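You operate a simulated robot arm through the tools that you are given. There is no shell and no other tool. Be economical: measure what you need, move in short steps, check, and stop when the job is done.

You are at the controls of a simulated robot arm. One attempt, no reset.

TASK
Put things in order on the top of the wooden bench. At the end: the small beige core stands where the brown rag stood; the brown rag stands where the blue rag stood; the short grey core stands on top of the green roll; the blue rag from the top of the wooden bench stands where the short grey core stood; whatever was shut is shut again. Leave all else as you found it, and nothing knocked over.

The check looks at the end state, three seconds after you hand in, the way a careful person would. Anything else that was tipped, shoved, dropped, spilled or broken makes it a failure.

THE ROBOT
A 7-joint arm with a two-finger parallel gripper, fixed in place. Base frame: the origin is at the foot of the arm, x ahead of it, y to its left, z up; the work surface is at about z = 0. Lengths are in mm, angles in degrees, forces in N, time in s.
With the tool pointing down near the work surface it reaches from about 220 to 580 mm from the base axis. Its first joint turns from -66.0 to 66.0 degrees. Payload 2.5 kg.
The TCP is the grasp point between the finger pads, 23 mm short of the fingertips. In the tool frame z runs along the fingers and y along their closing line. The gripper opens to 94 mm. The fingers are 38 mm wide and 10 mm thick; the gripper's body (54 by 96 mm) begins 39 mm behind the TCP.
Orientation is that of the tool frame in the base frame, as a unit quaternion [x, y, z, w]. With the fingers straight down and closing along the base's y, the tool's x points along the base's -x, its y along +y and its z along -z.

THE INTERFACE
- The arm moves only by the tool nudge_tool. Its argument "moves" is a list of rows, each a list of 7 numbers: the shift along the base's x, y, z in cm, then the turn, a rotation vector about the base's x, y, z in degrees, then the finger opening in cm, from 0 to 9.4. In form: [[dx, dy, dz, rx, ry, rz, claw], ...]. A call has 1 to 8 rows; each row shifts and turns the commanded pose from where the row before left it. A row lasts 0.2 s, in which the tool goes at most 50 mm and 8.6 degrees; a call with a longer step from one row to the next is refused whole, and so is a gripper value outside its range. Where a pose cannot be reached the arm comes as near as it can. A force on the tool above 40 N (or 10 N above the force at the start of the call, whichever is more), or a blocked arm, ends the call early, and 0.2 s more pass. The fingers move at their own pace (about 108 mm/s each) and stop on an object; they squeeze with about 31 N. The grip force told is the motor's: it shows also when the fingers shut on nothing. Time passes only in rows, and 0.2 s behind the last, so rows that do not move let the fingers close. It gives the time, the measured TCP pose, the force on the tool (base axes), the opening and the grip force at its end, in the units of the frame above (readings bear some noise).
- Cameras (640 x 400 px; columns grow to the right, rows downward): "scene" is fixed at [119.5, -408.7, 537.8]; the picture's right is [0.82, -0.57, 0.00], its down [-0.35, -0.51, -0.79] and it looks along [0.45, 0.65, -0.62] (base axes); focal length 306 px, centre (320, 200). "wrist" rides on the gripper at [-39, 0, -44] in the tool frame; the picture's right is [0.00, -1.00, 0.00], its down [0.97, 0.00, -0.24] and it looks along [0.24, 0.00, 0.97] (tool axes); focal length 218 px, centre (320, 200).
- camera(camera): a new picture of that camera. No time passes.
- locate(camera, pixels): there is no depth. For up to 12 entries [column, row, z] of the newest picture of that camera ("zoom" is the newest enlarged one), the place [x, y] in the base frame at which the ray of that pixel passes the height z, good to about 3 mm. No time passes.
- zoom(camera, box): a new picture of the part [left, top, right, bottom] of that camera's present view, enlarged. No time passes.
- job_done(): hands the job in; it is judged then, once.

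Keep the steps short. Do not move on a guess: measure, check each grasp and each placing, and mend mistakes. In all there are 80 turns and 38 pictures (those below and enlarged ones count). Leave the gripper open and the arm clear of the work at the hand-in unless told otherwise, and finish with a single line.

The tools are called after ">>>" by a JSON object that holds its "fn" and its "kwargs". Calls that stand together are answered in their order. nudge_tool: Moves the arm, as the interface text tells. Its arguments: {"type":"object","properties":{"moves":{"type":"array","items":{"type":"array","items":{"type":"number"}}}},"required":["moves"]} The other tools are called the same way: camera (camera) takes a picture; locate (camera, pixels) gives the place at which the rays of pixels pass given heights; zoom (camera, box) takes an enlarged picture of a part of a camera's view; job_done () hands the job in.

At the start:

```text
time_s: 0.0
position: [401.1, -149.0, 342.7]
tool_rot: [-0.001, 1.0, -0.001, 0.0]
wrist_force: [-0.1, 0.7, -0.4]
finger_gap: 93.9
finger_force: 0.1
```

scene: 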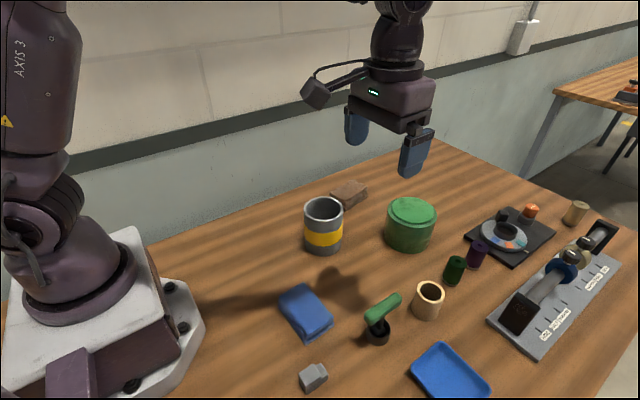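
wrist: 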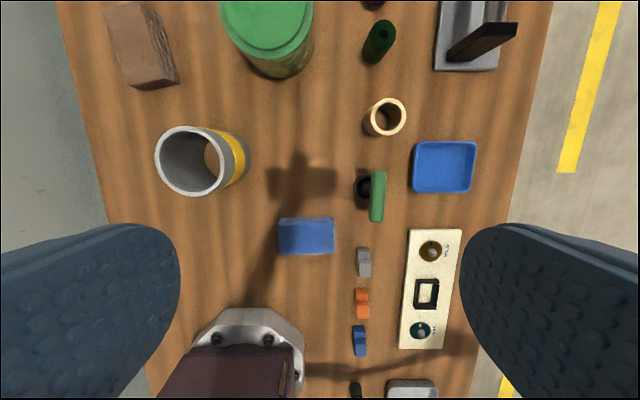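

I'll take enlarged views of the bench first, to identify the objects.

>>> {"fn": "zoom", "kwargs": {"camera": "scene", "box": [260, 160, 460, 285]}}

>>> {"fn": "zoom", "kwargs": {"camera": "scene", "box": [240, 270, 500, 400]}}

>>> {"fn": "zoom", "kwargs": {"camera": "scene", "box": [430, 190, 630, 315]}}

```text
3.20 times, centred on (360, 222) of scene
```

zoom: 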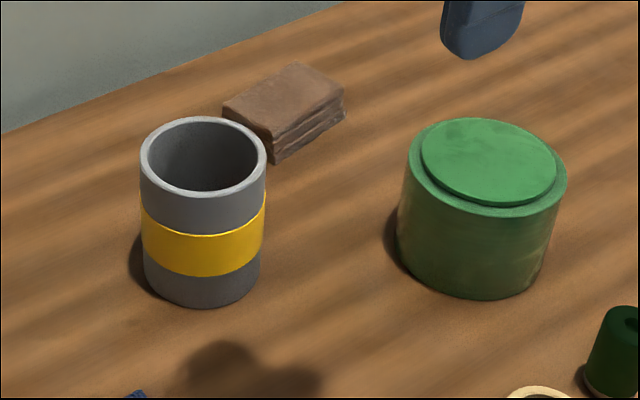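

```text
2.46 times, centred on (370, 335) of scene
```

zoom: 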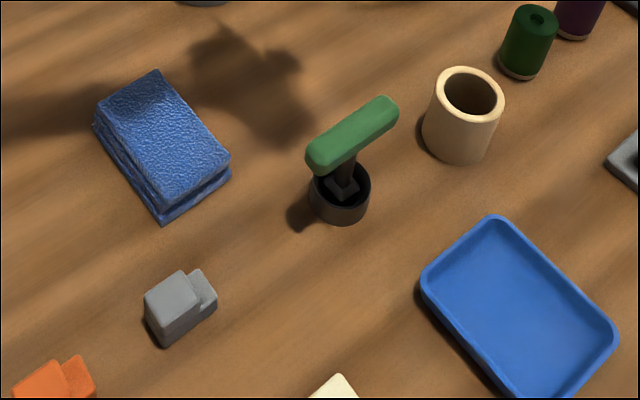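

```text
3.20 times, centred on (530, 252) of scene
```

zoom: 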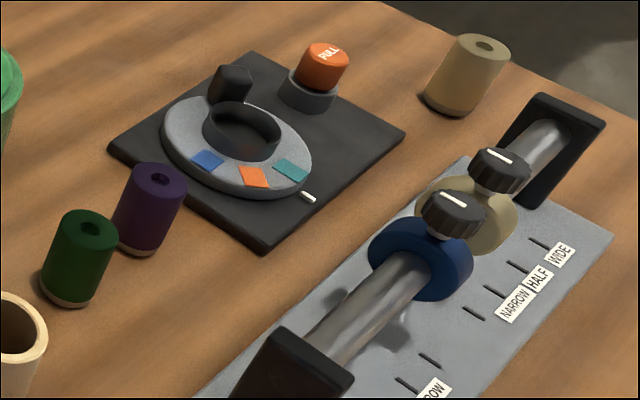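

The grey tube with a yellow band, the beige tube, the two folded cloths and the green drum are all visible. Next I'll zoom the wrist view to see inside the tubes and near the base.

>>> {"fn": "zoom", "kwargs": {"camera": "wrist", "box": [90, 0, 330, 150]}}

>>> {"fn": "zoom", "kwargs": {"camera": "wrist", "box": [140, 80, 440, 268]}}

>>> {"fn": "zoom", "kwargs": {"camera": "wrist", "box": [250, 200, 490, 400]}}

>>> {"fn": "locate", "kwargs": {"camera": "wrist", "pixels": [[188, 160, 75], [385, 117, 45], [307, 235, 20], [140, 45, 20], [268, 20, 65]]}}

```text
2.67 times, centred on (210, 75) of wrist
```

zoom: 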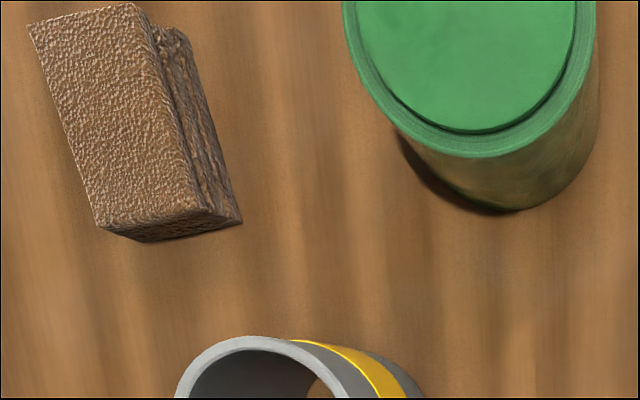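

```text
2.13 times, centred on (290, 174) of wrist
```

zoom: 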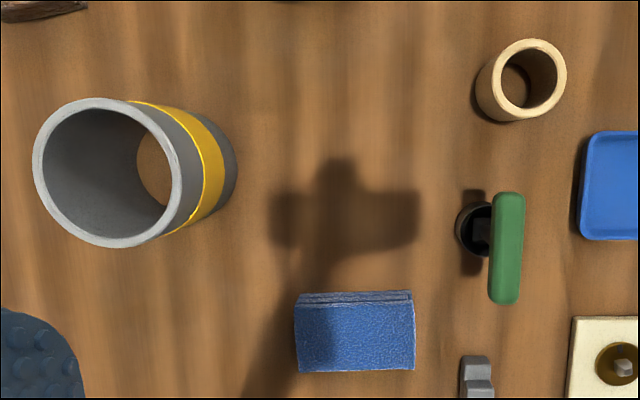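

```text
2.00 times, centred on (370, 300) of wrist
```

zoom: 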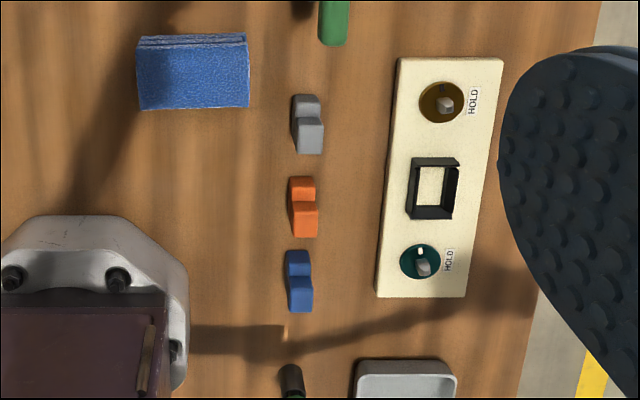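

```text
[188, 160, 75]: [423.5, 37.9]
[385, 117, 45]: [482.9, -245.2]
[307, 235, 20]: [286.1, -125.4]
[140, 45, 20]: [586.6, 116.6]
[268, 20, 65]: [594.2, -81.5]
```

I'll measure heights and positions from the scene picture: rim edges, bottom edges and rag corners.

>>> {"fn": "locate", "kwargs": {"camera": "scene", "pixels": [[324, 255.9, 0], [323.4, 208.5, 80], [323.4, 208.5, 90], [410, 253.5, 0], [412, 212, 60], [412, 212, 70], [427, 320.5, 0], [431.5, 291, 40], [431.5, 291, 50], [346, 210, 0], [345, 201.7, 20], [329.4, 192.5, 20]]}}

>>> {"fn": "locate", "kwargs": {"camera": "scene", "pixels": [[353.8, 179, 20], [367.8, 187, 20], [304, 282, 20], [333.5, 316.7, 20], [305.5, 340, 20], [278.6, 301.7, 20], [306, 344, 0], [303.8, 209, 80], [343.3, 209, 80], [387.2, 212, 65], [437, 212, 65], [323, 235, 0]]}}

```text
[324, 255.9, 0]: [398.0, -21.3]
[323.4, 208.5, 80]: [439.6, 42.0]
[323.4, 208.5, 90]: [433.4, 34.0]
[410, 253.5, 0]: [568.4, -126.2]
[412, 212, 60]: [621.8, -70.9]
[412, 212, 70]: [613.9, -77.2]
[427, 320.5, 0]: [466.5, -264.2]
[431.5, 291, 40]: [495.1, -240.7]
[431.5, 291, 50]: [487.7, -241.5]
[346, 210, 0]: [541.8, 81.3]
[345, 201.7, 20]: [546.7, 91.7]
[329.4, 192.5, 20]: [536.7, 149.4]
```

```text
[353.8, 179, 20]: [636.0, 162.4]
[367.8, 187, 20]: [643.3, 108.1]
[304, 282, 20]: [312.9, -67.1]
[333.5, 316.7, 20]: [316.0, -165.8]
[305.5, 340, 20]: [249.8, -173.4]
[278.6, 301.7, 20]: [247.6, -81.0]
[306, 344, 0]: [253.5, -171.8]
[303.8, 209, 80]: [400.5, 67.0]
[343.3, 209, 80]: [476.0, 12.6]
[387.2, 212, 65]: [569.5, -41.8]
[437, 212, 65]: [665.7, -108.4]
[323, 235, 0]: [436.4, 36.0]
```

Identification is clear: the grey tube with the yellow band is about 88 mm wide and 105 mm tall, near (425, 20). Its target is the green drum near (600, -81). The blue rag is near (284, -122), the brown rag near (582, 112) and the beige core near (482, -245). No spare spot is needed if I go grey → blue → brown → beige. I'll move high over the grey tube for a precise view.

>>> {"fn": "nudge_tool", "kwargs": {"moves": [[1.4, 4.1, 0, 0, 0, 0, 9.4], [1.4, 4.1, 0, 0, 0, 0, 9.4], [1.4, 4.1, 0, 0, 0, 0, 9.4], [1.4, 4.1, 0, 0, 0, 0, 9.4], [0, 0, 0, 0, 0, 0, 9.4]]}}

>>> {"fn": "camera", "kwargs": {"camera": "wrist"}}

```text
time_s: 1.2
position: [457.4, 16.2, 341.1]
tool_rot: [0.0, 1.0, 0.001, 0.0]
wrist_force: [-0.1, -0.8, 0.0]
finger_gap: 94.1
finger_force: 0.0
```

```text
29 pictures are left
```

wrist: 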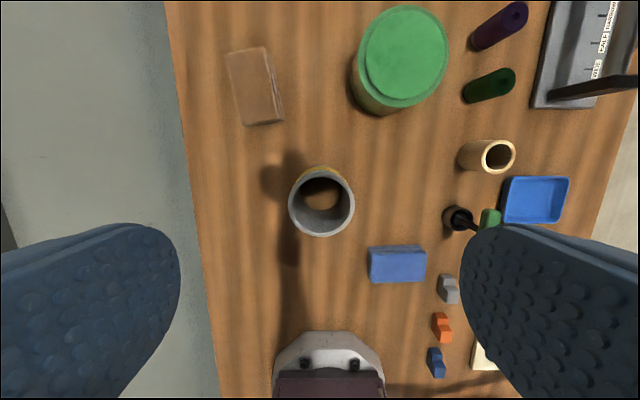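

Next, zooms of the brown rag with the green drum, and of the grey tube.

>>> {"fn": "zoom", "kwargs": {"camera": "wrist", "box": [210, 0, 466, 160]}}

>>> {"fn": "zoom", "kwargs": {"camera": "wrist", "box": [270, 140, 430, 240]}}

```text
2.50 times, centred on (338, 80) of wrist
```

zoom: 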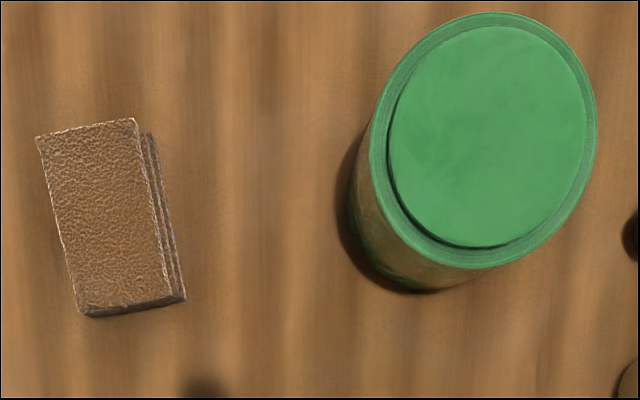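

```text
4.00 times, centred on (350, 190) of wrist
```

zoom: 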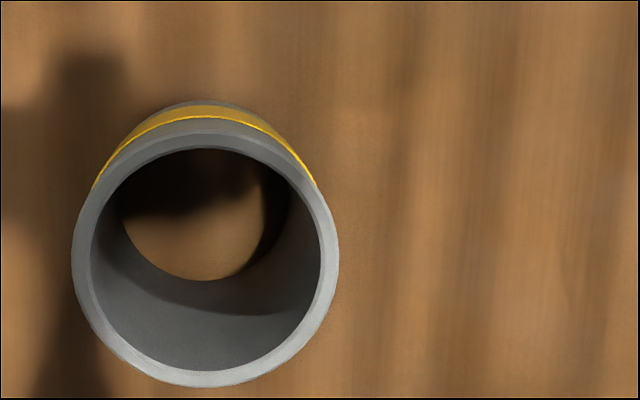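

>>> {"fn": "locate", "kwargs": {"camera": "wrist", "pixels": [[321.25, 203, 105], [287.75, 203, 105], [354.75, 203, 105], [321.25, 237, 105], [321.25, 203, 95], [403.2, 56, 80], [403.2, 56, 90], [405.2, 54.8, 90], [224.4, 54.8, 28], [263.6, 47.2, 28], [277.2, 116.8, 28], [240.8, 123.2, 28]]}}

>>> {"fn": "locate", "kwargs": {"camera": "wrist", "pixels": [[357.6, 56, 80], [448.8, 56, 80], [378, 116, 0], [284.4, 120, 0], [397, 263, 25], [280, 25, 0]]}}

```text
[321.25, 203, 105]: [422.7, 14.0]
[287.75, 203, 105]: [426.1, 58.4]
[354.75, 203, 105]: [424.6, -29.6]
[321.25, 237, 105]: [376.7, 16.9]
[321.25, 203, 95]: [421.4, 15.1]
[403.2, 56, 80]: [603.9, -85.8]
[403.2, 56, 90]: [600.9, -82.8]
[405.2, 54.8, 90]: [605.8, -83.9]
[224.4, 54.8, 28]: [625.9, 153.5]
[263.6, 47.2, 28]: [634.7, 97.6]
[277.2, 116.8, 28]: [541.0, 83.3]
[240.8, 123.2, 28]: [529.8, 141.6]
```

```text
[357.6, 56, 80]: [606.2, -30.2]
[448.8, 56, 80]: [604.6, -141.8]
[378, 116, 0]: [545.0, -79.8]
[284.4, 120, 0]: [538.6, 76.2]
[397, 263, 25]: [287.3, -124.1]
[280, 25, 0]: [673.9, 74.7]
```

Measured: grey tube centre (423, 14), outer radius 44, wall about 6.4, height about 108. Green top centre is about (602, -84). The brown rag is centred at (583, 119), 95 x 59, yaw about 8°. I'll grip the tube by its near wall, with one finger inside, which keeps the place pose within reach. First I turn the tool +90° about z while moving above that wall.

>>> {"fn": "nudge_tool", "kwargs": {"moves": [[-0.7, 0, -1.0, 0, 0, 8.2, 4.5], [-0.7, 0, -1.0, 0, 0, 8.2, 4.5], [-0.7, 0, -1.0, 0, 0, 8.2, 4.5], [-0.7, 0, -1.0, 0, 0, 8.2, 4.5], [-0.7, 0, -1.0, 0, 0, 8.2, 4.5], [-0.7, 0, -1.0, 0, 0, 8.2, 4.5], [-0.7, 0, -1.0, 0, 0, 8.2, 4.5], [-0.7, 0, -1.0, 0, 0, 8.2, 4.5]]}}

>>> {"fn": "nudge_tool", "kwargs": {"moves": [[-0.6, 0, -1.0, 0, 0, 8.2, 4.5], [-0.6, 0, -1.0, 0, 0, 8.2, 4.5], [-0.5, -0.2, -1.0, 0, 0, 8.0, 4.5], [0, 0, 0, 0, 0, 0, 4.5]]}}

>>> {"fn": "camera", "kwargs": {"camera": "wrist"}}

```text
time_s: 3.0
position: [402.8, 17.0, 262.1]
tool_rot: [-0.543, 0.84, 0.0, 0.0]
wrist_force: [-0.7, 0.0, -0.5]
finger_gap: 45.0
finger_force: 0.1
```

```text
time_s: 4.0
position: [384.5, 14.1, 231.8]
tool_rot: [0.707, -0.707, 0.0, 0.0]
wrist_force: [-0.1, 0.1, -0.3]
finger_gap: 45.1
finger_force: 0.1
```

```text
26 pictures are left
```

wrist: 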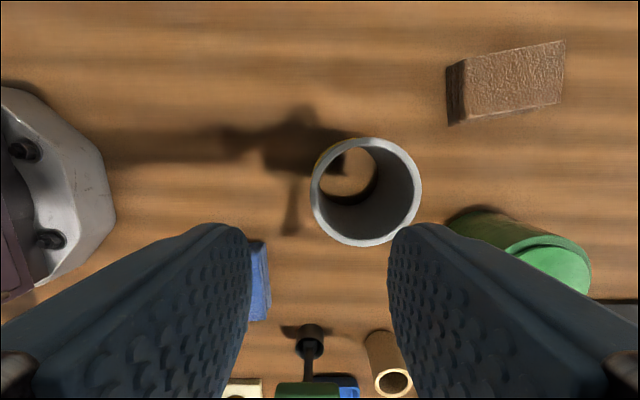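

The tool now closes along x. I'll check the rim position from this nearer view: rim edges at columns 312 and 422, bottom row 248, top about row 138.

>>> {"fn": "locate", "kwargs": {"camera": "wrist", "pixels": [[312, 190, 108], [422, 190, 108], [366, 248, 108], [367, 138, 108], [367, 193, 100], [367, 193, 108]]}}

```text
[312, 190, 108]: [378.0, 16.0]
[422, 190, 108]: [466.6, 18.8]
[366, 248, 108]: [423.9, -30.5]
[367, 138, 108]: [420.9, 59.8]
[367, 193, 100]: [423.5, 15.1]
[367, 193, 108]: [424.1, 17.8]
```

Consistent: centre (422.5, 14.7). I descend so the wall comes between the fingers, then close.

>>> {"fn": "nudge_tool", "kwargs": {"moves": [[0, 0.05, -4, 0, 0, 0, 4.5], [0, 0, -4, 0, 0, 0, 4.5], [0, 0, -3, 0, 0, 0, 4.5], [0, 0, -3.4, 0, 0, 0, 4.5], [0, 0, 0, 0, 0, 0, 4.5]]}}

>>> {"fn": "camera", "kwargs": {"camera": "wrist"}}

```text
time_s: 5.2
position: [383.3, 16.0, 87.1]
tool_rot: [-0.707, 0.707, 0.0, -0.001]
wrist_force: [-0.3, 0.6, -0.8]
finger_gap: 45.0
finger_force: 0.1
```

```text
25 pictures are left
```

wrist: 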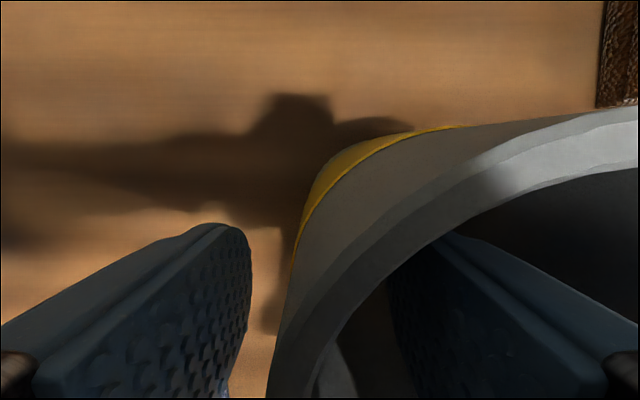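

The wall lies between the fingers with no contact. Closing now.

>>> {"fn": "nudge_tool", "kwargs": {"moves": [[0, 0, 0, 0, 0, 0, 2.5], [0, 0, 0, 0, 0, 0, 1.5], [0, 0, 0, 0, 0, 0, 0.6], [0, 0, 0, 0, 0, 0, 0], [0, 0, 0, 0, 0, 0, 0]]}}

```text
time_s: 6.4
position: [384.5, 14.8, 87.3]
tool_rot: [-0.707, 0.707, 0.001, 0.0]
wrist_force: [0.1, -0.4, -1.0]
finger_gap: 8.2
finger_force: 30.5
```

Gripped at an 8.2 mm gap. I lift gently and check.

>>> {"fn": "nudge_tool", "kwargs": {"moves": [[0, 0, 1, 0, 0, 0, 0], [0, 0, 2, 0, 0, 0, 0], [0, 0, 3, 0, 0, 0, 0], [0, 0, 3, 0, 0, 0, 0], [0, 0, 3, 0, 0, 0, 0], [0, 0, 2, 0, 0, 0, 0], [0, 0, 0, 0, 0, 0, 0]]}}

>>> {"fn": "camera", "kwargs": {"camera": "scene"}}

```text
time_s: 8.0
position: [384.1, 14.4, 229.8]
tool_rot: [-0.707, 0.707, 0.0, 0.0]
wrist_force: [0.2, -0.3, -1.7]
finger_gap: 8.2
finger_force: 31.2
```

```text
24 pictures are left
```

scene: 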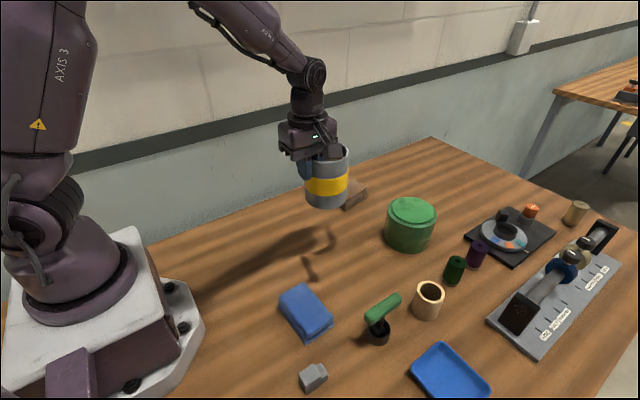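

The tube hangs upright. I'll measure the green top once more from the clear scene view.

>>> {"fn": "zoom", "kwargs": {"camera": "scene", "box": [371, 185, 451, 260]}}

```text
5.33 times, centred on (411, 222) of scene
```

zoom: 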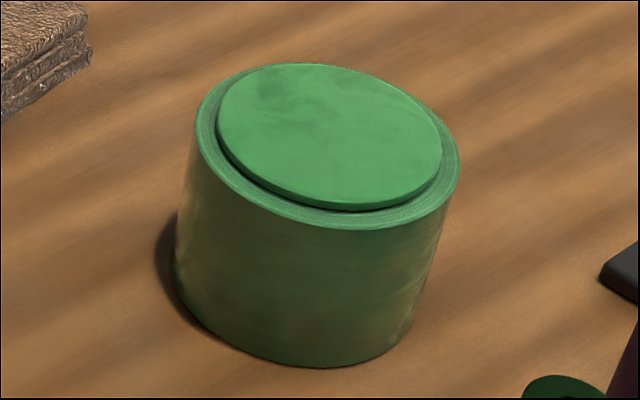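

>>> {"fn": "locate", "kwargs": {"camera": "zoom", "pixels": [[330, 134, 80], [330, 134, 85], [330, 134, 90], [328, 147, 80], [328, 147, 75], [322, 368, 0], [340, 228, 78], [217, 120, 85], [442, 150, 85]]}}

```text
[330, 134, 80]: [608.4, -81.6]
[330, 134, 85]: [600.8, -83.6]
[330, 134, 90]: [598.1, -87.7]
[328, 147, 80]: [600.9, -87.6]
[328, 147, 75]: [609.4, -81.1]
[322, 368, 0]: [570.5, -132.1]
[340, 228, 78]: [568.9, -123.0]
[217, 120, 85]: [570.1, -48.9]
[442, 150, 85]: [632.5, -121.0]
```

The centre (602, -84) with top z of about 85 is confirmed. The tube centre sits 40 mm ahead of the TCP, so I move the TCP to (562, -84) at the same height.

>>> {"fn": "nudge_tool", "kwargs": {"moves": [[2.5, -1.4, 0, 0, 0, 0, 0], [2.6, -1.4, 0, 0, 0, 0, 0], [2.6, -1.4, 0, 0, 0, 0, 0], [2.6, -1.4, 0, 0, 0, 0, 0], [2.6, -1.4, 0, 0, 0, 0, 0], [2.5, -1.4, 0, 0, 0, 0, 0], [2.4, -1.45, 0, 0, 0, 0, 0], [0, 0, 0, 0, 0, 0, 0]]}}

>>> {"fn": "camera", "kwargs": {"camera": "wrist"}}

>>> {"fn": "zoom", "kwargs": {"camera": "scene", "box": [340, 100, 500, 260]}}

```text
time_s: 9.8
position: [562.0, -84.0, 227.3]
tool_rot: [-0.707, 0.707, 0.0, -0.001]
wrist_force: [-0.4, -0.1, -2.1]
finger_gap: 8.2
finger_force: 31.3
```

```text
22 pictures are left
```

wrist: 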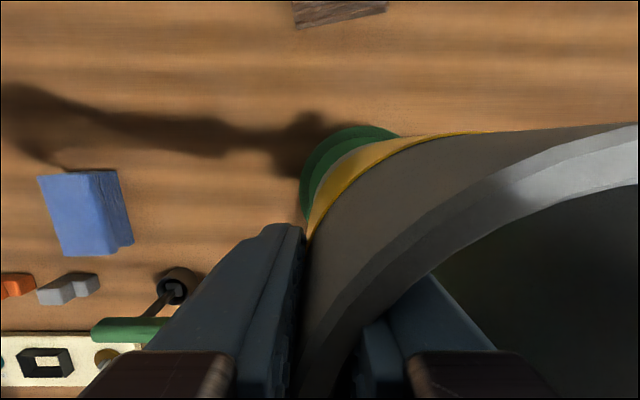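

```text
2.50 times, centred on (420, 180) of scene
```

zoom: 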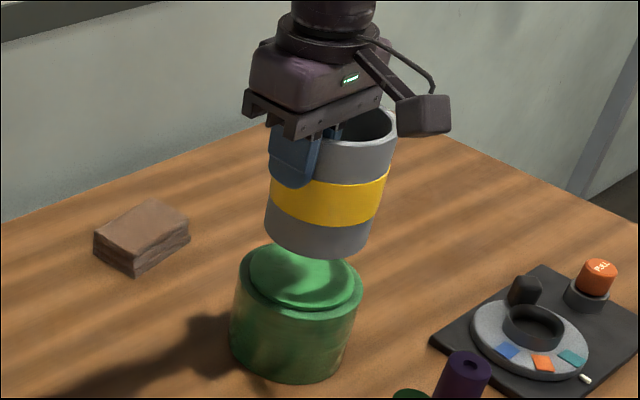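

Reach is fine and the tube hangs centred over the green top. I'll descend most of the way, then creep.

>>> {"fn": "nudge_tool", "kwargs": {"moves": [[0, 0, -2, 0, 0, 0, 0], [0, 0, -2, 0, 0, 0, 0], [0, 0, -0.8, 0, 0, 0, 0], [0, 0, 0, 0, 0, 0, 0]]}}

>>> {"fn": "zoom", "kwargs": {"camera": "scene", "box": [340, 120, 480, 260]}}

```text
time_s: 10.8
position: [561.4, -83.7, 180.1]
tool_rot: [-0.707, 0.707, 0.0, 0.0]
wrist_force: [0.2, 0.1, -1.7]
finger_gap: 8.2
finger_force: 30.8
```

```text
2.86 times, centred on (410, 190) of scene
```

zoom: 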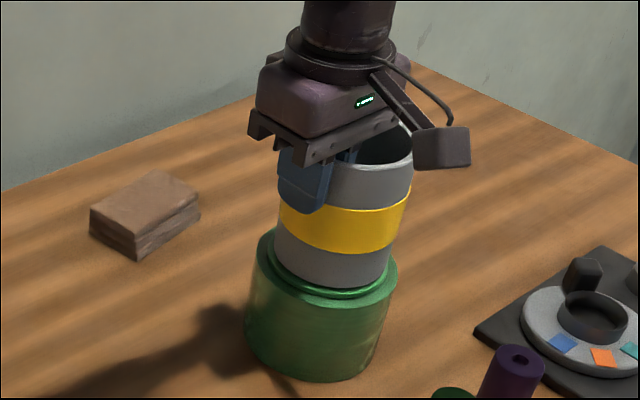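

Only a few mm remain and it is well centred. Creeping down in 2 mm steps to contact.

>>> {"fn": "nudge_tool", "kwargs": {"moves": [[0, 0, -0.2, 0, 0, 0, 0], [0, 0, -0.2, 0, 0, 0, 0], [0, 0, -0.2, 0, 0, 0, 0], [0, 0, 0, 0, 0, 0, 0]]}}

```text
time_s: 11.8
position: [562.6, -84.7, 176.9]
tool_rot: [0.707, -0.707, 0.001, -0.001]
wrist_force: [-7.5, 2.8, 25.0]
finger_gap: 8.4
finger_force: 31.0
```

Contact: 25 N upward. I back off 1 mm to relieve it, then open the fingers gently.

>>> {"fn": "nudge_tool", "kwargs": {"moves": [[0, 0, 0.15, 0, 0, 0, 0], [0, 0, 0.1, 0, 0, 0, 0], [0, 0, 0, 0, 0, 0, 0]]}}

```text
time_s: 12.6
position: [562.5, -84.8, 178.0]
tool_rot: [-0.707, 0.707, -0.001, 0.0]
wrist_force: [-0.7, 3.4, 17.7]
finger_gap: 8.2
finger_force: 30.9
```

>>> {"fn": "nudge_tool", "kwargs": {"moves": [[0, 0, 0.1, 0, 0, 0, 0], [0, 0, 0.1, 0, 0, 0, 0], [0, 0, 0, 0, 0, 0, 0]]}}

```text
time_s: 13.4
position: [561.8, -84.9, 178.7]
tool_rot: [-0.707, 0.707, 0.002, -0.001]
wrist_force: [1.2, -1.3, 2.3]
finger_gap: 8.3
finger_force: 31.0
```

Load is nearly gone. Opening to 40 mm, as at the pick.

>>> {"fn": "nudge_tool", "kwargs": {"moves": [[0, 0, 0, 0, 0, 0, 1.2], [0, 0, 0, 0, 0, 0, 2.5], [0, 0, 0, 0, 0, 0, 4.0], [0, 0, 0, 0, 0, 0, 4.0]]}}

>>> {"fn": "zoom", "kwargs": {"camera": "scene", "box": [340, 120, 480, 260]}}

```text
time_s: 14.4
position: [561.9, -84.5, 179.6]
tool_rot: [-0.707, 0.707, 0.001, 0.001]
wrist_force: [0.2, 0.0, -0.1]
finger_gap: 40.1
finger_force: 0.1
```

```text
2.86 times, centred on (410, 190) of scene
```

zoom: 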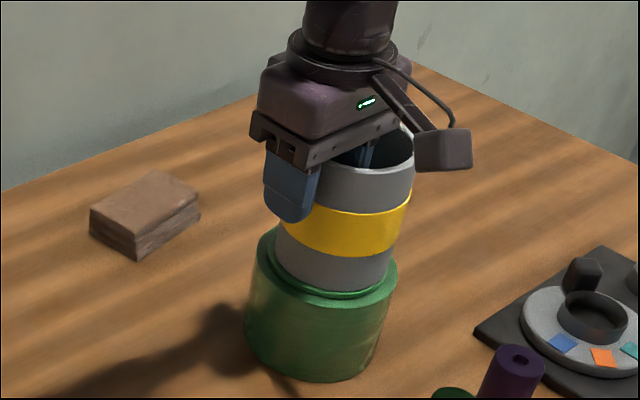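

The tube stands level on the disc. I retreat straight up.

>>> {"fn": "nudge_tool", "kwargs": {"moves": [[0, 0, 1, 0, 0, 0, 4], [0, 0, 2, 0, 0, 0, 4], [0, 0, 3, 0, 0, 0, 4], [0, 0, 2.5, 0, 0, 0, 4], [0, 0, 0, 0, 0, 0, 4]]}}

>>> {"fn": "camera", "kwargs": {"camera": "wrist"}}

```text
time_s: 15.6
position: [561.2, -85.0, 263.0]
tool_rot: [0.707, -0.707, 0.0, 0.001]
wrist_force: [0.0, -0.1, -0.1]
finger_gap: 39.8
finger_force: 0.1
```

```text
18 pictures are left
```

wrist: 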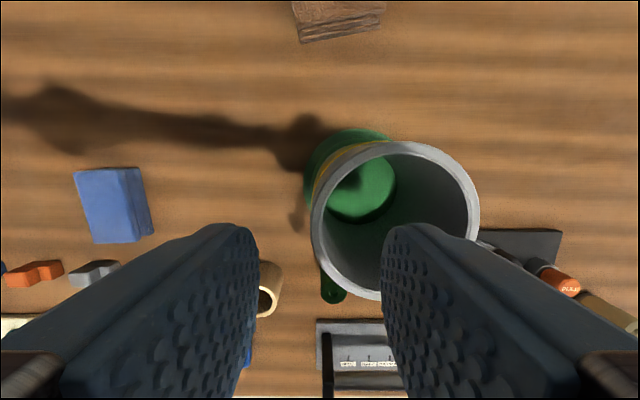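

The tube stands centred. Now I move to above the blue rag at about (285, -122) and look.

>>> {"fn": "nudge_tool", "kwargs": {"moves": [[-3.9, -0.5, 0, 0, 0, 0, 9], [-3.9, -0.5, 0, 0, 0, 0, 9], [-3.9, -0.5, 0, 0, 0, 0, 9], [-3.9, -0.5, 0, 0, 0, 0, 9], [-4.0, -0.6, 0, 0, 0, 0, 9], [-4, -0.6, 0, 0, 0, 0, 9], [-4, -0.5, -1, 0, 0, 0, 9], [0, 0, 0, 0, 0, 0, 9]]}}

>>> {"fn": "camera", "kwargs": {"camera": "wrist"}}

```text
time_s: 17.4
position: [284.1, -119.8, 255.6]
tool_rot: [0.707, -0.707, -0.001, 0.0]
wrist_force: [-0.7, -0.2, -0.4]
finger_gap: 90.2
finger_force: 0.0
```

```text
17 pictures are left
```

wrist: 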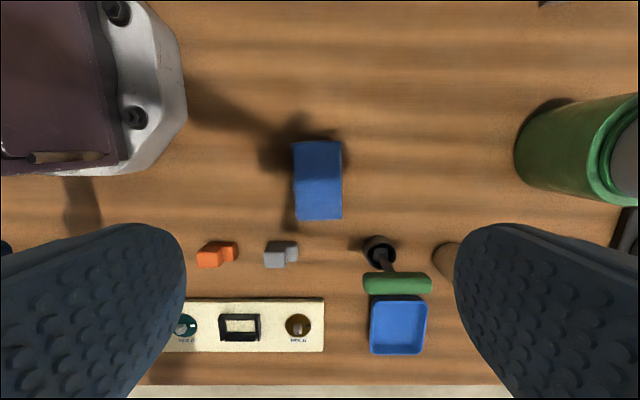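

Blue rag corners are at about (293,142), (340,141), (342,219) and (296,219).

>>> {"fn": "locate", "kwargs": {"camera": "wrist", "pixels": [[293, 142, 28], [340, 141, 28], [342, 219, 28], [296, 219, 28], [283, 254, 25], [380, 255, 20], [318, 180, 28]]}}

```text
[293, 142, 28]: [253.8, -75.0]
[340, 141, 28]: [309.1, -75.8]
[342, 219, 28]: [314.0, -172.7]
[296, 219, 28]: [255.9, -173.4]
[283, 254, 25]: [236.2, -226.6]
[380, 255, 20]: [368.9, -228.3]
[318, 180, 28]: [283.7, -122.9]
```

The blue rag is centred at (283, -124), 57 wide in x. I descend with 85 mm opening to TCP z of about 60 first.

>>> {"fn": "nudge_tool", "kwargs": {"moves": [[-0.05, -0.4, -4, 0, 0, 0, 8.5], [0, 0, -4, 0, 0, 0, 8.5], [0, 0, -4, 0, 0, 0, 8.5], [0, 0, -4, 0, 0, 0, 8.5], [0, 0, -3, 0, 0, 0, 8.5], [0, 0, 0, 0, 0, 0, 8.5]]}}

```text
time_s: 18.8
position: [286.6, -123.8, 65.0]
tool_rot: [-0.707, 0.707, 0.001, 0.0]
wrist_force: [-0.2, -0.1, 0.0]
finger_gap: 85.2
finger_force: 0.1
```

>>> {"fn": "nudge_tool", "kwargs": {"moves": [[-0.2, 0, -2, 0, 0, 0, 8.5], [0, 0, -1.3, 0, 0, 0, 8.5], [0, 0, -0.5, 0, 0, 0, 8.5], [0, 0, 0, 0, 0, 0, 8.5]]}}

>>> {"fn": "camera", "kwargs": {"camera": "wrist"}}

```text
time_s: 19.8
position: [284.9, -125.4, 26.2]
tool_rot: [0.707, -0.707, 0.0, 0.0]
wrist_force: [-0.6, -0.7, 0.2]
finger_gap: 85.1
finger_force: 0.0
```

```text
16 pictures are left
```

wrist: 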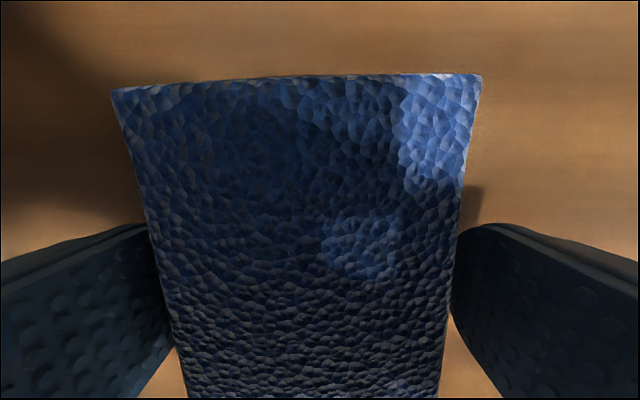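

The rag sits evenly between the fingers. Closing.

>>> {"fn": "nudge_tool", "kwargs": {"moves": [[0, 0, 0, 0, 0, 0, 6.5], [0, 0, 0, 0, 0, 0, 5.5], [0, 0, 0, 0, 0, 0, 4], [0, 0, 0, 0, 0, 0, 3], [0, 0, 0, 0, 0, 0, 3]]}}

>>> {"fn": "nudge_tool", "kwargs": {"moves": [[0, 0, 0.5, 0, 0, 0, 3], [0, 0, 1.5, 0, 0, 0, 3], [0, 0, 3, 0, 0, 0, 3], [0, 0, 3, 0, 0, 0, 3], [0, 0, 0, 0, 0, 0, 3]]}}

```text
time_s: 21.0
position: [283.2, -124.2, 26.7]
tool_rot: [-0.707, 0.707, 0.0, 0.0]
wrist_force: [-0.8, 0.2, 0.0]
finger_gap: 64.1
finger_force: 30.6
```

```text
time_s: 22.2
position: [283.7, -125.7, 107.2]
tool_rot: [0.707, -0.707, 0.0, 0.0]
wrist_force: [0.7, -0.1, -0.1]
finger_gap: 64.1
finger_force: 30.9
```

The 64 mm gap holds, so the blue rag is gripped. I carry it to the grey core's spot (422.7, 14.6).

>>> {"fn": "nudge_tool", "kwargs": {"moves": [[2.3, 2.3, 0, 0, 0, 0, 3], [2.3, 2.3, 0, 0, 0, 0, 3], [2.3, 2.3, 0, 0, 0, 0, 3], [2.3, 2.3, 0, 0, 0, 0, 3], [2.3, 2.4, 0, 0, 0, 0, 3], [2.4, 2.3, 0, 0, 0, 0, 3], [0, 0, 0, 0, 0, 0, 3]]}}

>>> {"fn": "camera", "kwargs": {"camera": "scene"}}

```text
time_s: 23.8
position: [422.0, 14.0, 106.6]
tool_rot: [-0.707, 0.707, 0.0, 0.001]
wrist_force: [0.1, -0.6, -0.4]
finger_gap: 64.1
finger_force: 31.2
```

```text
15 pictures are left
```

scene: 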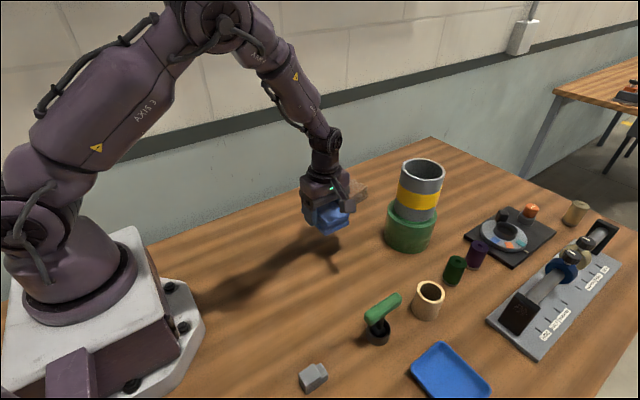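

The rag is carried level. Lowering to z of about 28, with a creep at the end.

>>> {"fn": "nudge_tool", "kwargs": {"moves": [[0, 0, -3, 0, 0, 0, 3], [0, 0, -3, 0, 0, 0, 3], [0, 0, -1.2, 0, 0, 0, 3], [0, 0, -0.4, 0, 0, 0, 3], [0, 0, -0.2, 0, 0, 0, 3], [0, 0, 0, 0, 0, 0, 3]]}}

```text
time_s: 25.2
position: [422.6, 14.0, 27.6]
tool_rot: [-0.707, 0.707, 0.0, 0.0]
wrist_force: [-0.6, -0.6, -0.3]
finger_gap: 64.3
finger_force: 31.9
```

No contact yet; the pick was at about 26.5. One mm more, then release and rise.

>>> {"fn": "nudge_tool", "kwargs": {"moves": [[0, 0, -0.1, 0, 0, 0, 3], [0, 0, 0, 0, 0, 0, 3], [0, 0, 0, 0, 0, 0, 7], [0, 0, 0, 0, 0, 0, 8.5], [0, 0, 0, 0, 0, 0, 8.5]]}}

>>> {"fn": "nudge_tool", "kwargs": {"moves": [[0, 0, 2, 0, 0, 0, 8.5], [0, 0, 3, 0, 0, 0, 8.5], [0, 0, 4, 0, 0, 0, 8.5], [0, 0, 4, 0, 0, 0, 8.5], [0, 0, 4, 0, 0, 0, 8.5], [0, 0, 4, 0, 0, 0, 8.5], [0, 0, 0, 0, 0, 0, 8.5]]}}

>>> {"fn": "camera", "kwargs": {"camera": "wrist"}}

```text
time_s: 26.4
position: [423.4, 13.9, 26.1]
tool_rot: [-0.707, 0.707, 0.0, 0.0]
wrist_force: [-0.4, 0.2, -1.0]
finger_gap: 85.0
finger_force: 0.0
```

```text
time_s: 28.0
position: [422.0, 13.1, 237.3]
tool_rot: [0.707, -0.707, 0.0, 0.0]
wrist_force: [-0.2, -0.3, -0.7]
finger_gap: 84.9
finger_force: 0.0
```

```text
14 pictures are left
```

wrist: 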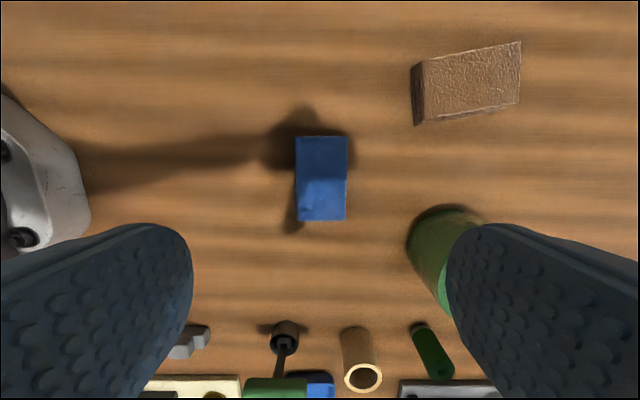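

The blue rag sits squarely at the grey spot. I re-measure the brown rag's top corners from this view.

>>> {"fn": "locate", "kwargs": {"camera": "wrist", "pixels": [[425, 60, 28], [521, 41, 28], [519, 102, 28], [426, 120, 28], [411, 65, 0], [415, 125, 0], [321, 178, 28]]}}

```text
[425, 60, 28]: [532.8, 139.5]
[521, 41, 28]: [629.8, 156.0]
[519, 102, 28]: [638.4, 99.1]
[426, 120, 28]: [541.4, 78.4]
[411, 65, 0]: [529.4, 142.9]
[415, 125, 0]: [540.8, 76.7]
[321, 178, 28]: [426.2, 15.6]
```

The brown rag is centred at about (583.5, 118.3) with yaw about 9°. I grip it 18 mm nearer me, at (565.7, 115.5), to stay in reach. Turning -81° on the way.

>>> {"fn": "nudge_tool", "kwargs": {"moves": [[1.43, 1.02, -0.5, 0, 0, -8.1, 8.5], [1.43, 1.02, -0.5, 0, 0, -8.1, 8.5], [1.43, 1.02, -0.5, 0, 0, -8.1, 8.5], [1.43, 1.02, -0.5, 0, 0, -8.1, 8.5], [1.43, 1.02, -0.5, 0, 0, -8.1, 8.5], [1.43, 1.02, -0.5, 0, 0, -8.1, 8.5], [1.43, 1.02, -0.5, 0, 0, -8.1, 8.5], [1.43, 1.02, -0.5, 0, 0, -8.1, 8.5]]}}

>>> {"fn": "nudge_tool", "kwargs": {"moves": [[1.43, 1.02, -2, 0, 0, -8.1, 8.5], [1.43, 1.02, -2, 0, 0, -8.1, 8.5], [0, 0, -2, 0, 0, 0, 8.5], [0, 0, 0, 0, 0, 0, 8.5]]}}

>>> {"fn": "camera", "kwargs": {"camera": "wrist"}}

```text
time_s: 29.8
position: [536.9, 94.6, 198.8]
tool_rot: [-0.216, 0.976, 0.0, 0.0]
wrist_force: [-0.1, 0.1, -0.3]
finger_gap: 85.0
finger_force: 0.1
```

```text
time_s: 30.8
position: [567.9, 117.5, 136.4]
tool_rot: [-0.077, 0.997, 0.0, 0.001]
wrist_force: [0.3, 0.4, 0.2]
finger_gap: 84.9
finger_force: 0.0
```

```text
13 pictures are left
```

wrist: 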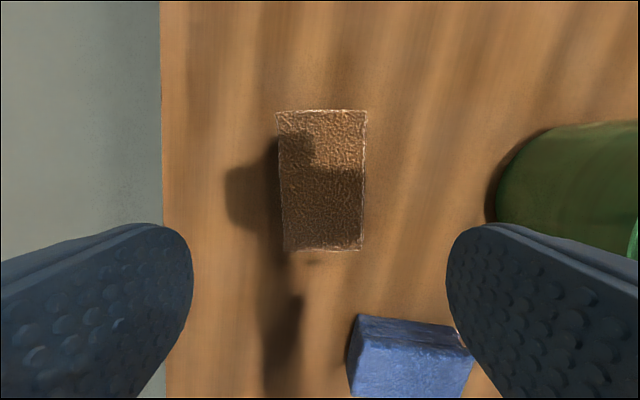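

Aligned. A quick position check on the corners (277,112), (367,110), (361,251) and (286,250).

>>> {"fn": "locate", "kwargs": {"camera": "wrist", "pixels": [[277, 112, 28], [367, 110, 28], [361, 251, 28], [286, 250, 28]]}}

>>> {"fn": "nudge_tool", "kwargs": {"moves": [[0, 0, -3, 0, 0, 0, 8.5], [0, 0, -3, 0, 0, 0, 8.5], [0, 0, -1, 0, 0, 0, 8.5], [0, 0, 0, 0, 0, 0, 8.5]]}}

```text
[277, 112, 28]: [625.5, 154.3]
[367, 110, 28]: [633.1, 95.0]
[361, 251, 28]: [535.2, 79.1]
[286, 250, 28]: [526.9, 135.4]
```

```text
time_s: 31.8
position: [567.0, 117.5, 67.4]
tool_rot: [-0.078, 0.997, 0.0, 0.0]
wrist_force: [-0.2, 1.0, -0.5]
finger_gap: 84.5
finger_force: 0.1
```

Brown rag centre is about (581, 117). Descending to grasp height.

>>> {"fn": "nudge_tool", "kwargs": {"moves": [[0, 0, -2, 0, 0, 0, 8.5], [0, 0, -1.5, 0, 0, 0, 8.5], [0, 0, -0.5, 0, 0, 0, 8.5], [0, 0, 0, 0, 0, 0, 8.5]]}}

>>> {"fn": "camera", "kwargs": {"camera": "wrist"}}

```text
time_s: 32.8
position: [565.8, 116.9, 27.2]
tool_rot: [-0.078, 0.997, 0.0, 0.0]
wrist_force: [0.1, -0.7, 1.2]
finger_gap: 84.8
finger_force: 0.0
```

```text
12 pictures are left
```

wrist: 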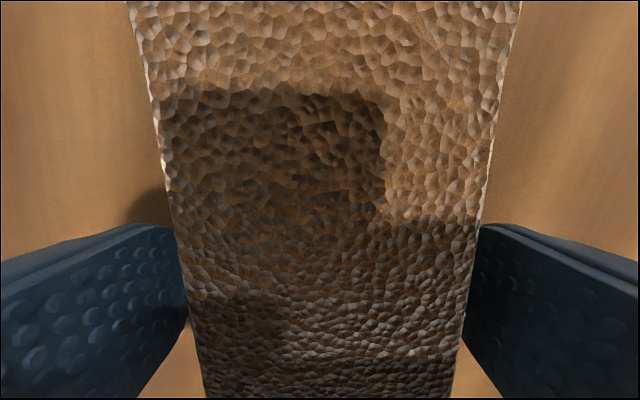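

The brown rag is between the fingers. Close and lift.

>>> {"fn": "nudge_tool", "kwargs": {"moves": [[0, 0, 0, 0, 0, 0, 6.5], [0, 0, 0, 0, 0, 0, 5.5], [0, 0, 0, 0, 0, 0, 4], [0, 0, 0, 0, 0, 0, 3], [0, 0, 0, 0, 0, 0, 3]]}}

>>> {"fn": "nudge_tool", "kwargs": {"moves": [[0, 0, 0.5, 0, 0, 0, 3], [0, 0, 1.5, 0, 0, 0, 3], [0, 0, 3, 0, 0, 0, 3], [0, 0, 4, 0, 0, 0, 3], [0, 0, 2, 0, 0, 0, 3], [0, 0, 0, 0, 0, 0, 3]]}}

>>> {"fn": "camera", "kwargs": {"camera": "scene"}}

```text
time_s: 34.0
position: [564.1, 116.4, 27.0]
tool_rot: [-0.078, 0.997, -0.001, 0.0]
wrist_force: [-0.6, -0.2, -0.4]
finger_gap: 64.2
finger_force: 31.0
```

```text
time_s: 35.4
position: [565.6, 113.6, 138.6]
tool_rot: [-0.078, 0.997, -0.001, 0.0]
wrist_force: [0.2, -0.8, -1.1]
finger_gap: 64.2
finger_force: 31.1
```

```text
11 pictures are left
```

scene: 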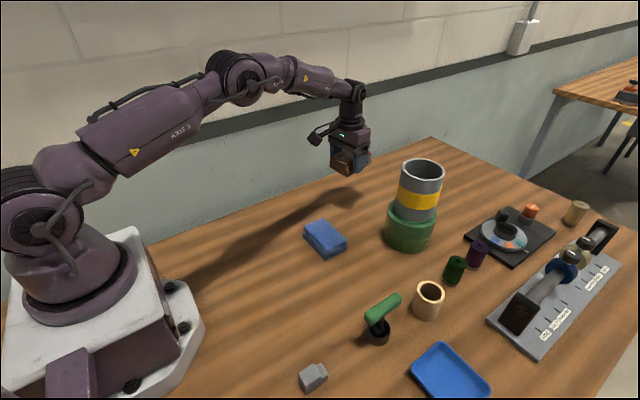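

Held level. Carry to the blue rag's old spot, turning +82° so it lies along y. The rag centre is then about 16 mm toward +y from the TCP, so the TCP goes to (283, -140).

>>> {"fn": "nudge_tool", "kwargs": {"moves": [[-2.82, -2.55, 0, 0, 0, 8.2, 3], [-2.82, -2.55, 0, 0, 0, 8.2, 3], [-2.82, -2.55, 0, 0, 0, 8.2, 3], [-2.82, -2.55, 0, 0, 0, 8.2, 3], [-2.82, -2.55, 0, 0, 0, 8.2, 3], [-2.82, -2.55, 0, 0, 0, 8.2, 3], [-2.82, -2.55, 0, 0, 0, 8.2, 3], [-2.82, -2.55, 0, 0, 0, 8.2, 3]]}}

>>> {"fn": "nudge_tool", "kwargs": {"moves": [[-2.82, -2.55, 0, 0, 0, 8.2, 3], [-2.82, -2.55, 0, 0, 0, 8.2, 3], [0, 0, -3, 0, 0, 0, 3], [0, 0, -3, 0, 0, 0, 3], [0, 0, 0, 0, 0, 0, 3]]}}

>>> {"fn": "camera", "kwargs": {"camera": "scene"}}

```text
time_s: 37.2
position: [339.7, -89.8, 137.2]
tool_rot: [-0.607, 0.795, 0.0, 0.0]
wrist_force: [-0.6, 0.8, 0.2]
finger_gap: 64.2
finger_force: 31.2
```

```text
time_s: 38.4
position: [284.8, -139.5, 77.7]
tool_rot: [0.714, -0.701, 0.0, 0.0]
wrist_force: [-0.1, -0.1, -0.7]
finger_gap: 64.2
finger_force: 30.7
```

```text
10 pictures are left
```

scene: 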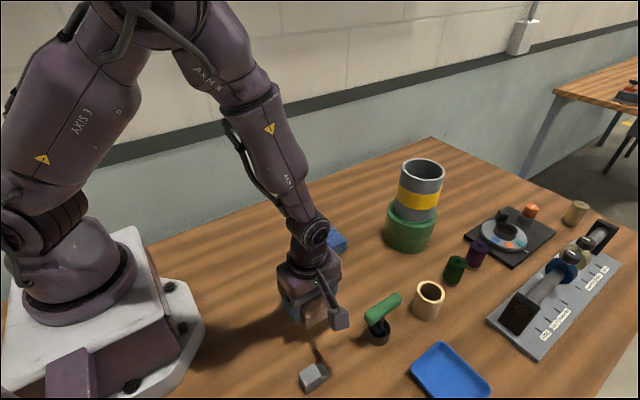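

Before lowering, I check where the box on the gripper's -y side is, relative to the grey block and the green handle.

>>> {"fn": "locate", "kwargs": {"camera": "scene", "pixels": [[340, 328, 60], [340, 328, 90], [340, 328, 120], [340, 318, 150], [332, 310, 120], [349, 324, 120], [314, 385, 0], [364, 316, 60], [378, 343, 0]]}}

```text
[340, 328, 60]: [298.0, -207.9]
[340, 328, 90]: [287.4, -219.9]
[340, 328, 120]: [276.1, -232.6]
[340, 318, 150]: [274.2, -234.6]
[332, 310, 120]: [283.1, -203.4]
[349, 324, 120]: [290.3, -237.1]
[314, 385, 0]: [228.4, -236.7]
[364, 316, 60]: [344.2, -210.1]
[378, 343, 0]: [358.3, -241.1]
```

The box will be at x of about 270–300 and z ≥ 45, clear of the block (x < 255) and the handle (x > 335). Lowering the rag.

>>> {"fn": "nudge_tool", "kwargs": {"moves": [[-0.1, 0, -2.5, 0, 0, 0, 3], [0, 0, -1.6, 0, 0, 0, 3], [0, 0, -0.5, 0, 0, 0, 3], [0, 0, -0.4, 0, 0, 0, 3], [0, 0, 0, 0, 0, 0, 3]]}}

```text
time_s: 39.6
position: [283.5, -140.2, 27.7]
tool_rot: [0.713, -0.701, 0.001, 0.0]
wrist_force: [-4.4, 1.8, 21.5]
finger_gap: 64.1
finger_force: 30.7
```

Contact with the table, 21 N. I relieve half a mm, open, and rise.

>>> {"fn": "nudge_tool", "kwargs": {"moves": [[0, 0, 0.05, 0, 0, 0, 3], [0, 0, 0, 0, 0, 0, 6.6], [0, 0, 0, 0, 0, 0, 7.5], [0, 0, 0, 0, 0, 0, 8.5], [0, 0, 0, 0, 0, 0, 8.5]]}}

>>> {"fn": "nudge_tool", "kwargs": {"moves": [[0, 0, 2, 0, 0, 0, 8.5], [0, 0, 4, 0, 0, 0, 8.5], [0, 0, 4, 0, 0, 0, 8.5], [0, 0, 4, 0, 0, 0, 8.5], [0, 0, 4, 0, 0, 0, 8.5], [0, 0, 3, 0, 0, 0, 8.5], [0, 0, 0, 0, 0, 0, 8.5]]}}

>>> {"fn": "camera", "kwargs": {"camera": "wrist"}}

```text
time_s: 40.8
position: [282.1, -140.8, 27.8]
tool_rot: [0.713, -0.701, 0.0, 0.0]
wrist_force: [-0.7, -0.8, -0.3]
finger_gap: 84.6
finger_force: 0.1
```

```text
time_s: 42.4
position: [282.3, -137.4, 237.7]
tool_rot: [0.713, -0.701, 0.0, 0.0]
wrist_force: [-0.7, -0.6, 0.0]
finger_gap: 84.9
finger_force: 0.1
```

```text
9 pictures are left
```

wrist: 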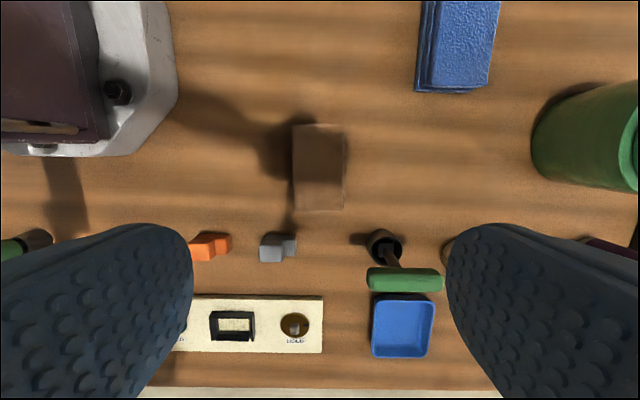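

Brown rag corners are at about (293,125), (346,125), (344,210) and (295,210). I check them against the blue rag's old centre (283, -124).

>>> {"fn": "locate", "kwargs": {"camera": "wrist", "pixels": [[293, 125, 28], [346, 125, 28], [344, 210, 28], [295, 210, 28], [278, 248, 25], [384, 245, 20]]}}

```text
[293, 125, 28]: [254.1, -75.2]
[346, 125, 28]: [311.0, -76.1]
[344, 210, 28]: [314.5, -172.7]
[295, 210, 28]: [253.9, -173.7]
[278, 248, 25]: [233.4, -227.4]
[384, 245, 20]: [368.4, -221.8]
```

The brown rag is centred at (283.4, -124.4), exactly on the spot. Now the beige core: I turn the tool to yaw about 11° (tool's forward side radial at the drop) and go to view it.

>>> {"fn": "nudge_tool", "kwargs": {"moves": [[1.58, -1.03, 0, 0, 0, -8, 8.5], [1.58, -1.03, 0, 0, 0, -8, 8.5], [1.58, -1.03, 0, 0, 0, -8, 8.5], [1.58, -1.03, 0, 0, 0, -8, 8.5], [1.58, -1.03, 0, 0, 0, -8, 8.5], [1.58, -1.03, 0, 0, 0, -8, 8.5], [1.58, -1.03, 0, 0, 0, -8, 8.5], [1.58, -1.03, 0, 0, 0, -8, 8.5]]}}

>>> {"fn": "nudge_tool", "kwargs": {"moves": [[1.58, -1.03, 0, 0, 0, -8, 8.5], [1.58, -1.03, 0, 0, 0, -8, 8.5], [0, 0, 0, 0, 0, 0, 8.5]]}}

>>> {"fn": "camera", "kwargs": {"camera": "wrist"}}

```text
time_s: 44.2
position: [408.5, -222.4, 237.7]
tool_rot: [-0.233, 0.973, 0.0, 0.0]
wrist_force: [-0.5, -0.4, -0.2]
finger_gap: 85.0
finger_force: 0.1
```

```text
time_s: 45.0
position: [441.7, -242.0, 237.0]
tool_rot: [-0.095, 0.995, 0.001, 0.001]
wrist_force: [0.0, -0.5, 0.1]
finger_gap: 85.2
finger_force: 0.0
```

```text
8 pictures are left
```

wrist: 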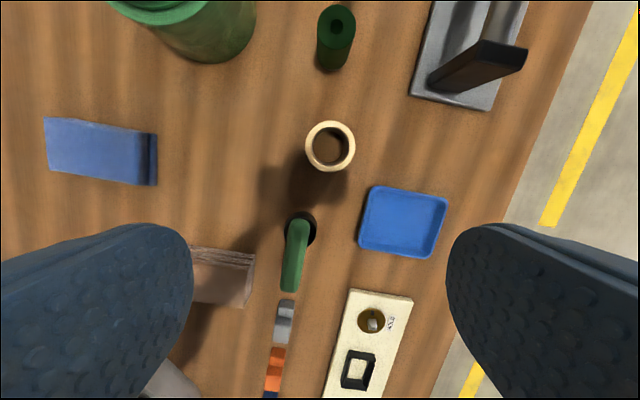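

>>> {"fn": "locate", "kwargs": {"camera": "wrist", "pixels": [[330, 146.5, 50], [330, 146.5, 55], [305, 146, 52], [355, 146, 52], [330, 121, 52], [330, 172, 52], [298, 220, 65], [336, 70, 0], [368, 190, 15]]}}

```text
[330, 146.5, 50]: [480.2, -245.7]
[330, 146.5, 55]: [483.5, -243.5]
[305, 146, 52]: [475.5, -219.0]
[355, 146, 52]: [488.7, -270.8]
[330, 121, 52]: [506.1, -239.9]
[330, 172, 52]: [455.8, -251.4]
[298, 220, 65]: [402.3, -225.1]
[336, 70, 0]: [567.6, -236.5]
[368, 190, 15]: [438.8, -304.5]
```

The beige core is centred at (481.7, -245), outer diameter about 52, height about 53. The 38 mm fingers will not fit inside, so I grip it from outside, 10 mm forward of the pad centre for reach. The gripper's side box would come near the green handle at this yaw. So I turn +49° to yaw 60 and stop at z of about 120 to check.

>>> {"fn": "nudge_tool", "kwargs": {"moves": [[0.58, -0.2, -1, 0, 0, 8.2, 7.2], [0.58, -0.2, -2, 0, 0, 8.2, 7.2], [0.58, -0.2, -2, 0, 0, 8.2, 7.2], [0.58, -0.2, -2, 0, 0, 8.2, 7.2], [0.58, -0.2, -2, 0, 0, 8.2, 7.2], [0.6, -0.17, -2.5, 0, 0, 8.2, 7.2], [0, 0, 0, 0, 0, 0, 7.2]]}}

>>> {"fn": "camera", "kwargs": {"camera": "wrist"}}

```text
time_s: 46.6
position: [475.2, -253.9, 123.1]
tool_rot: [-0.502, 0.865, -0.001, 0.0]
wrist_force: [-0.2, -0.7, -0.4]
finger_gap: 71.9
finger_force: 0.1
```

```text
7 pictures are left
```

wrist: 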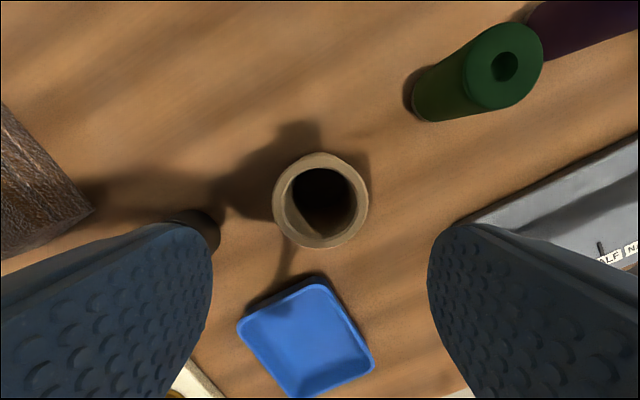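

>>> {"fn": "locate", "kwargs": {"camera": "wrist", "pixels": [[321, 201, 53], [321, 201, 48], [273, 201, 53], [369, 201, 53], [321, 249, 53], [321, 153, 53], [490, 215, 20], [215, 225, 20]]}}

```text
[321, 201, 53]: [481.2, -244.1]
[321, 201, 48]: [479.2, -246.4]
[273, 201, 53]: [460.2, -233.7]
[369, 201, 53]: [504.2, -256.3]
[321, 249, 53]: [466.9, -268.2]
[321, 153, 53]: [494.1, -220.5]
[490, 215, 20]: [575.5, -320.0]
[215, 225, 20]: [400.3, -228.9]
```

The centre is confirmed at (481.3, -244.7) and the fingers straddle it. Descend to z of about 36.

>>> {"fn": "nudge_tool", "kwargs": {"moves": [[0, 0, -2.5, 0, 0, 0, 7.2], [0, 0, -2.5, 0, 0, 0, 7.2], [0, 0, -2, 0, 0, 0, 7.2], [0, 0, -1.7, 0, 0, 0, 7.2], [0, 0, 0, 0, 0, 0, 7.2]]}}

>>> {"fn": "zoom", "kwargs": {"camera": "scene", "box": [340, 200, 540, 360]}}

```text
time_s: 47.8
position: [476.2, -253.2, 36.2]
tool_rot: [-0.502, 0.865, 0.001, 0.001]
wrist_force: [0.3, -0.6, 0.3]
finger_gap: 71.8
finger_force: 0.1
```

```text
2.50 times, centred on (440, 280) of scene
```

zoom: 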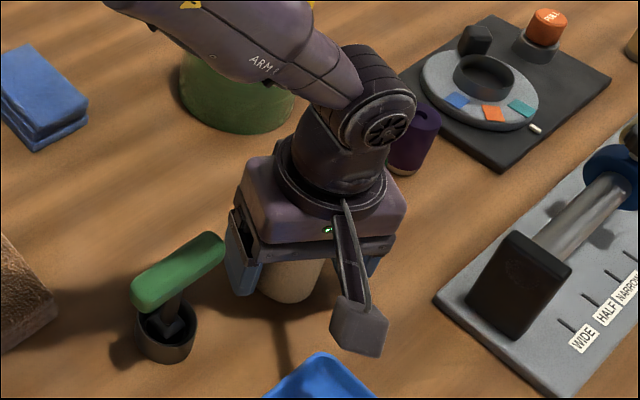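

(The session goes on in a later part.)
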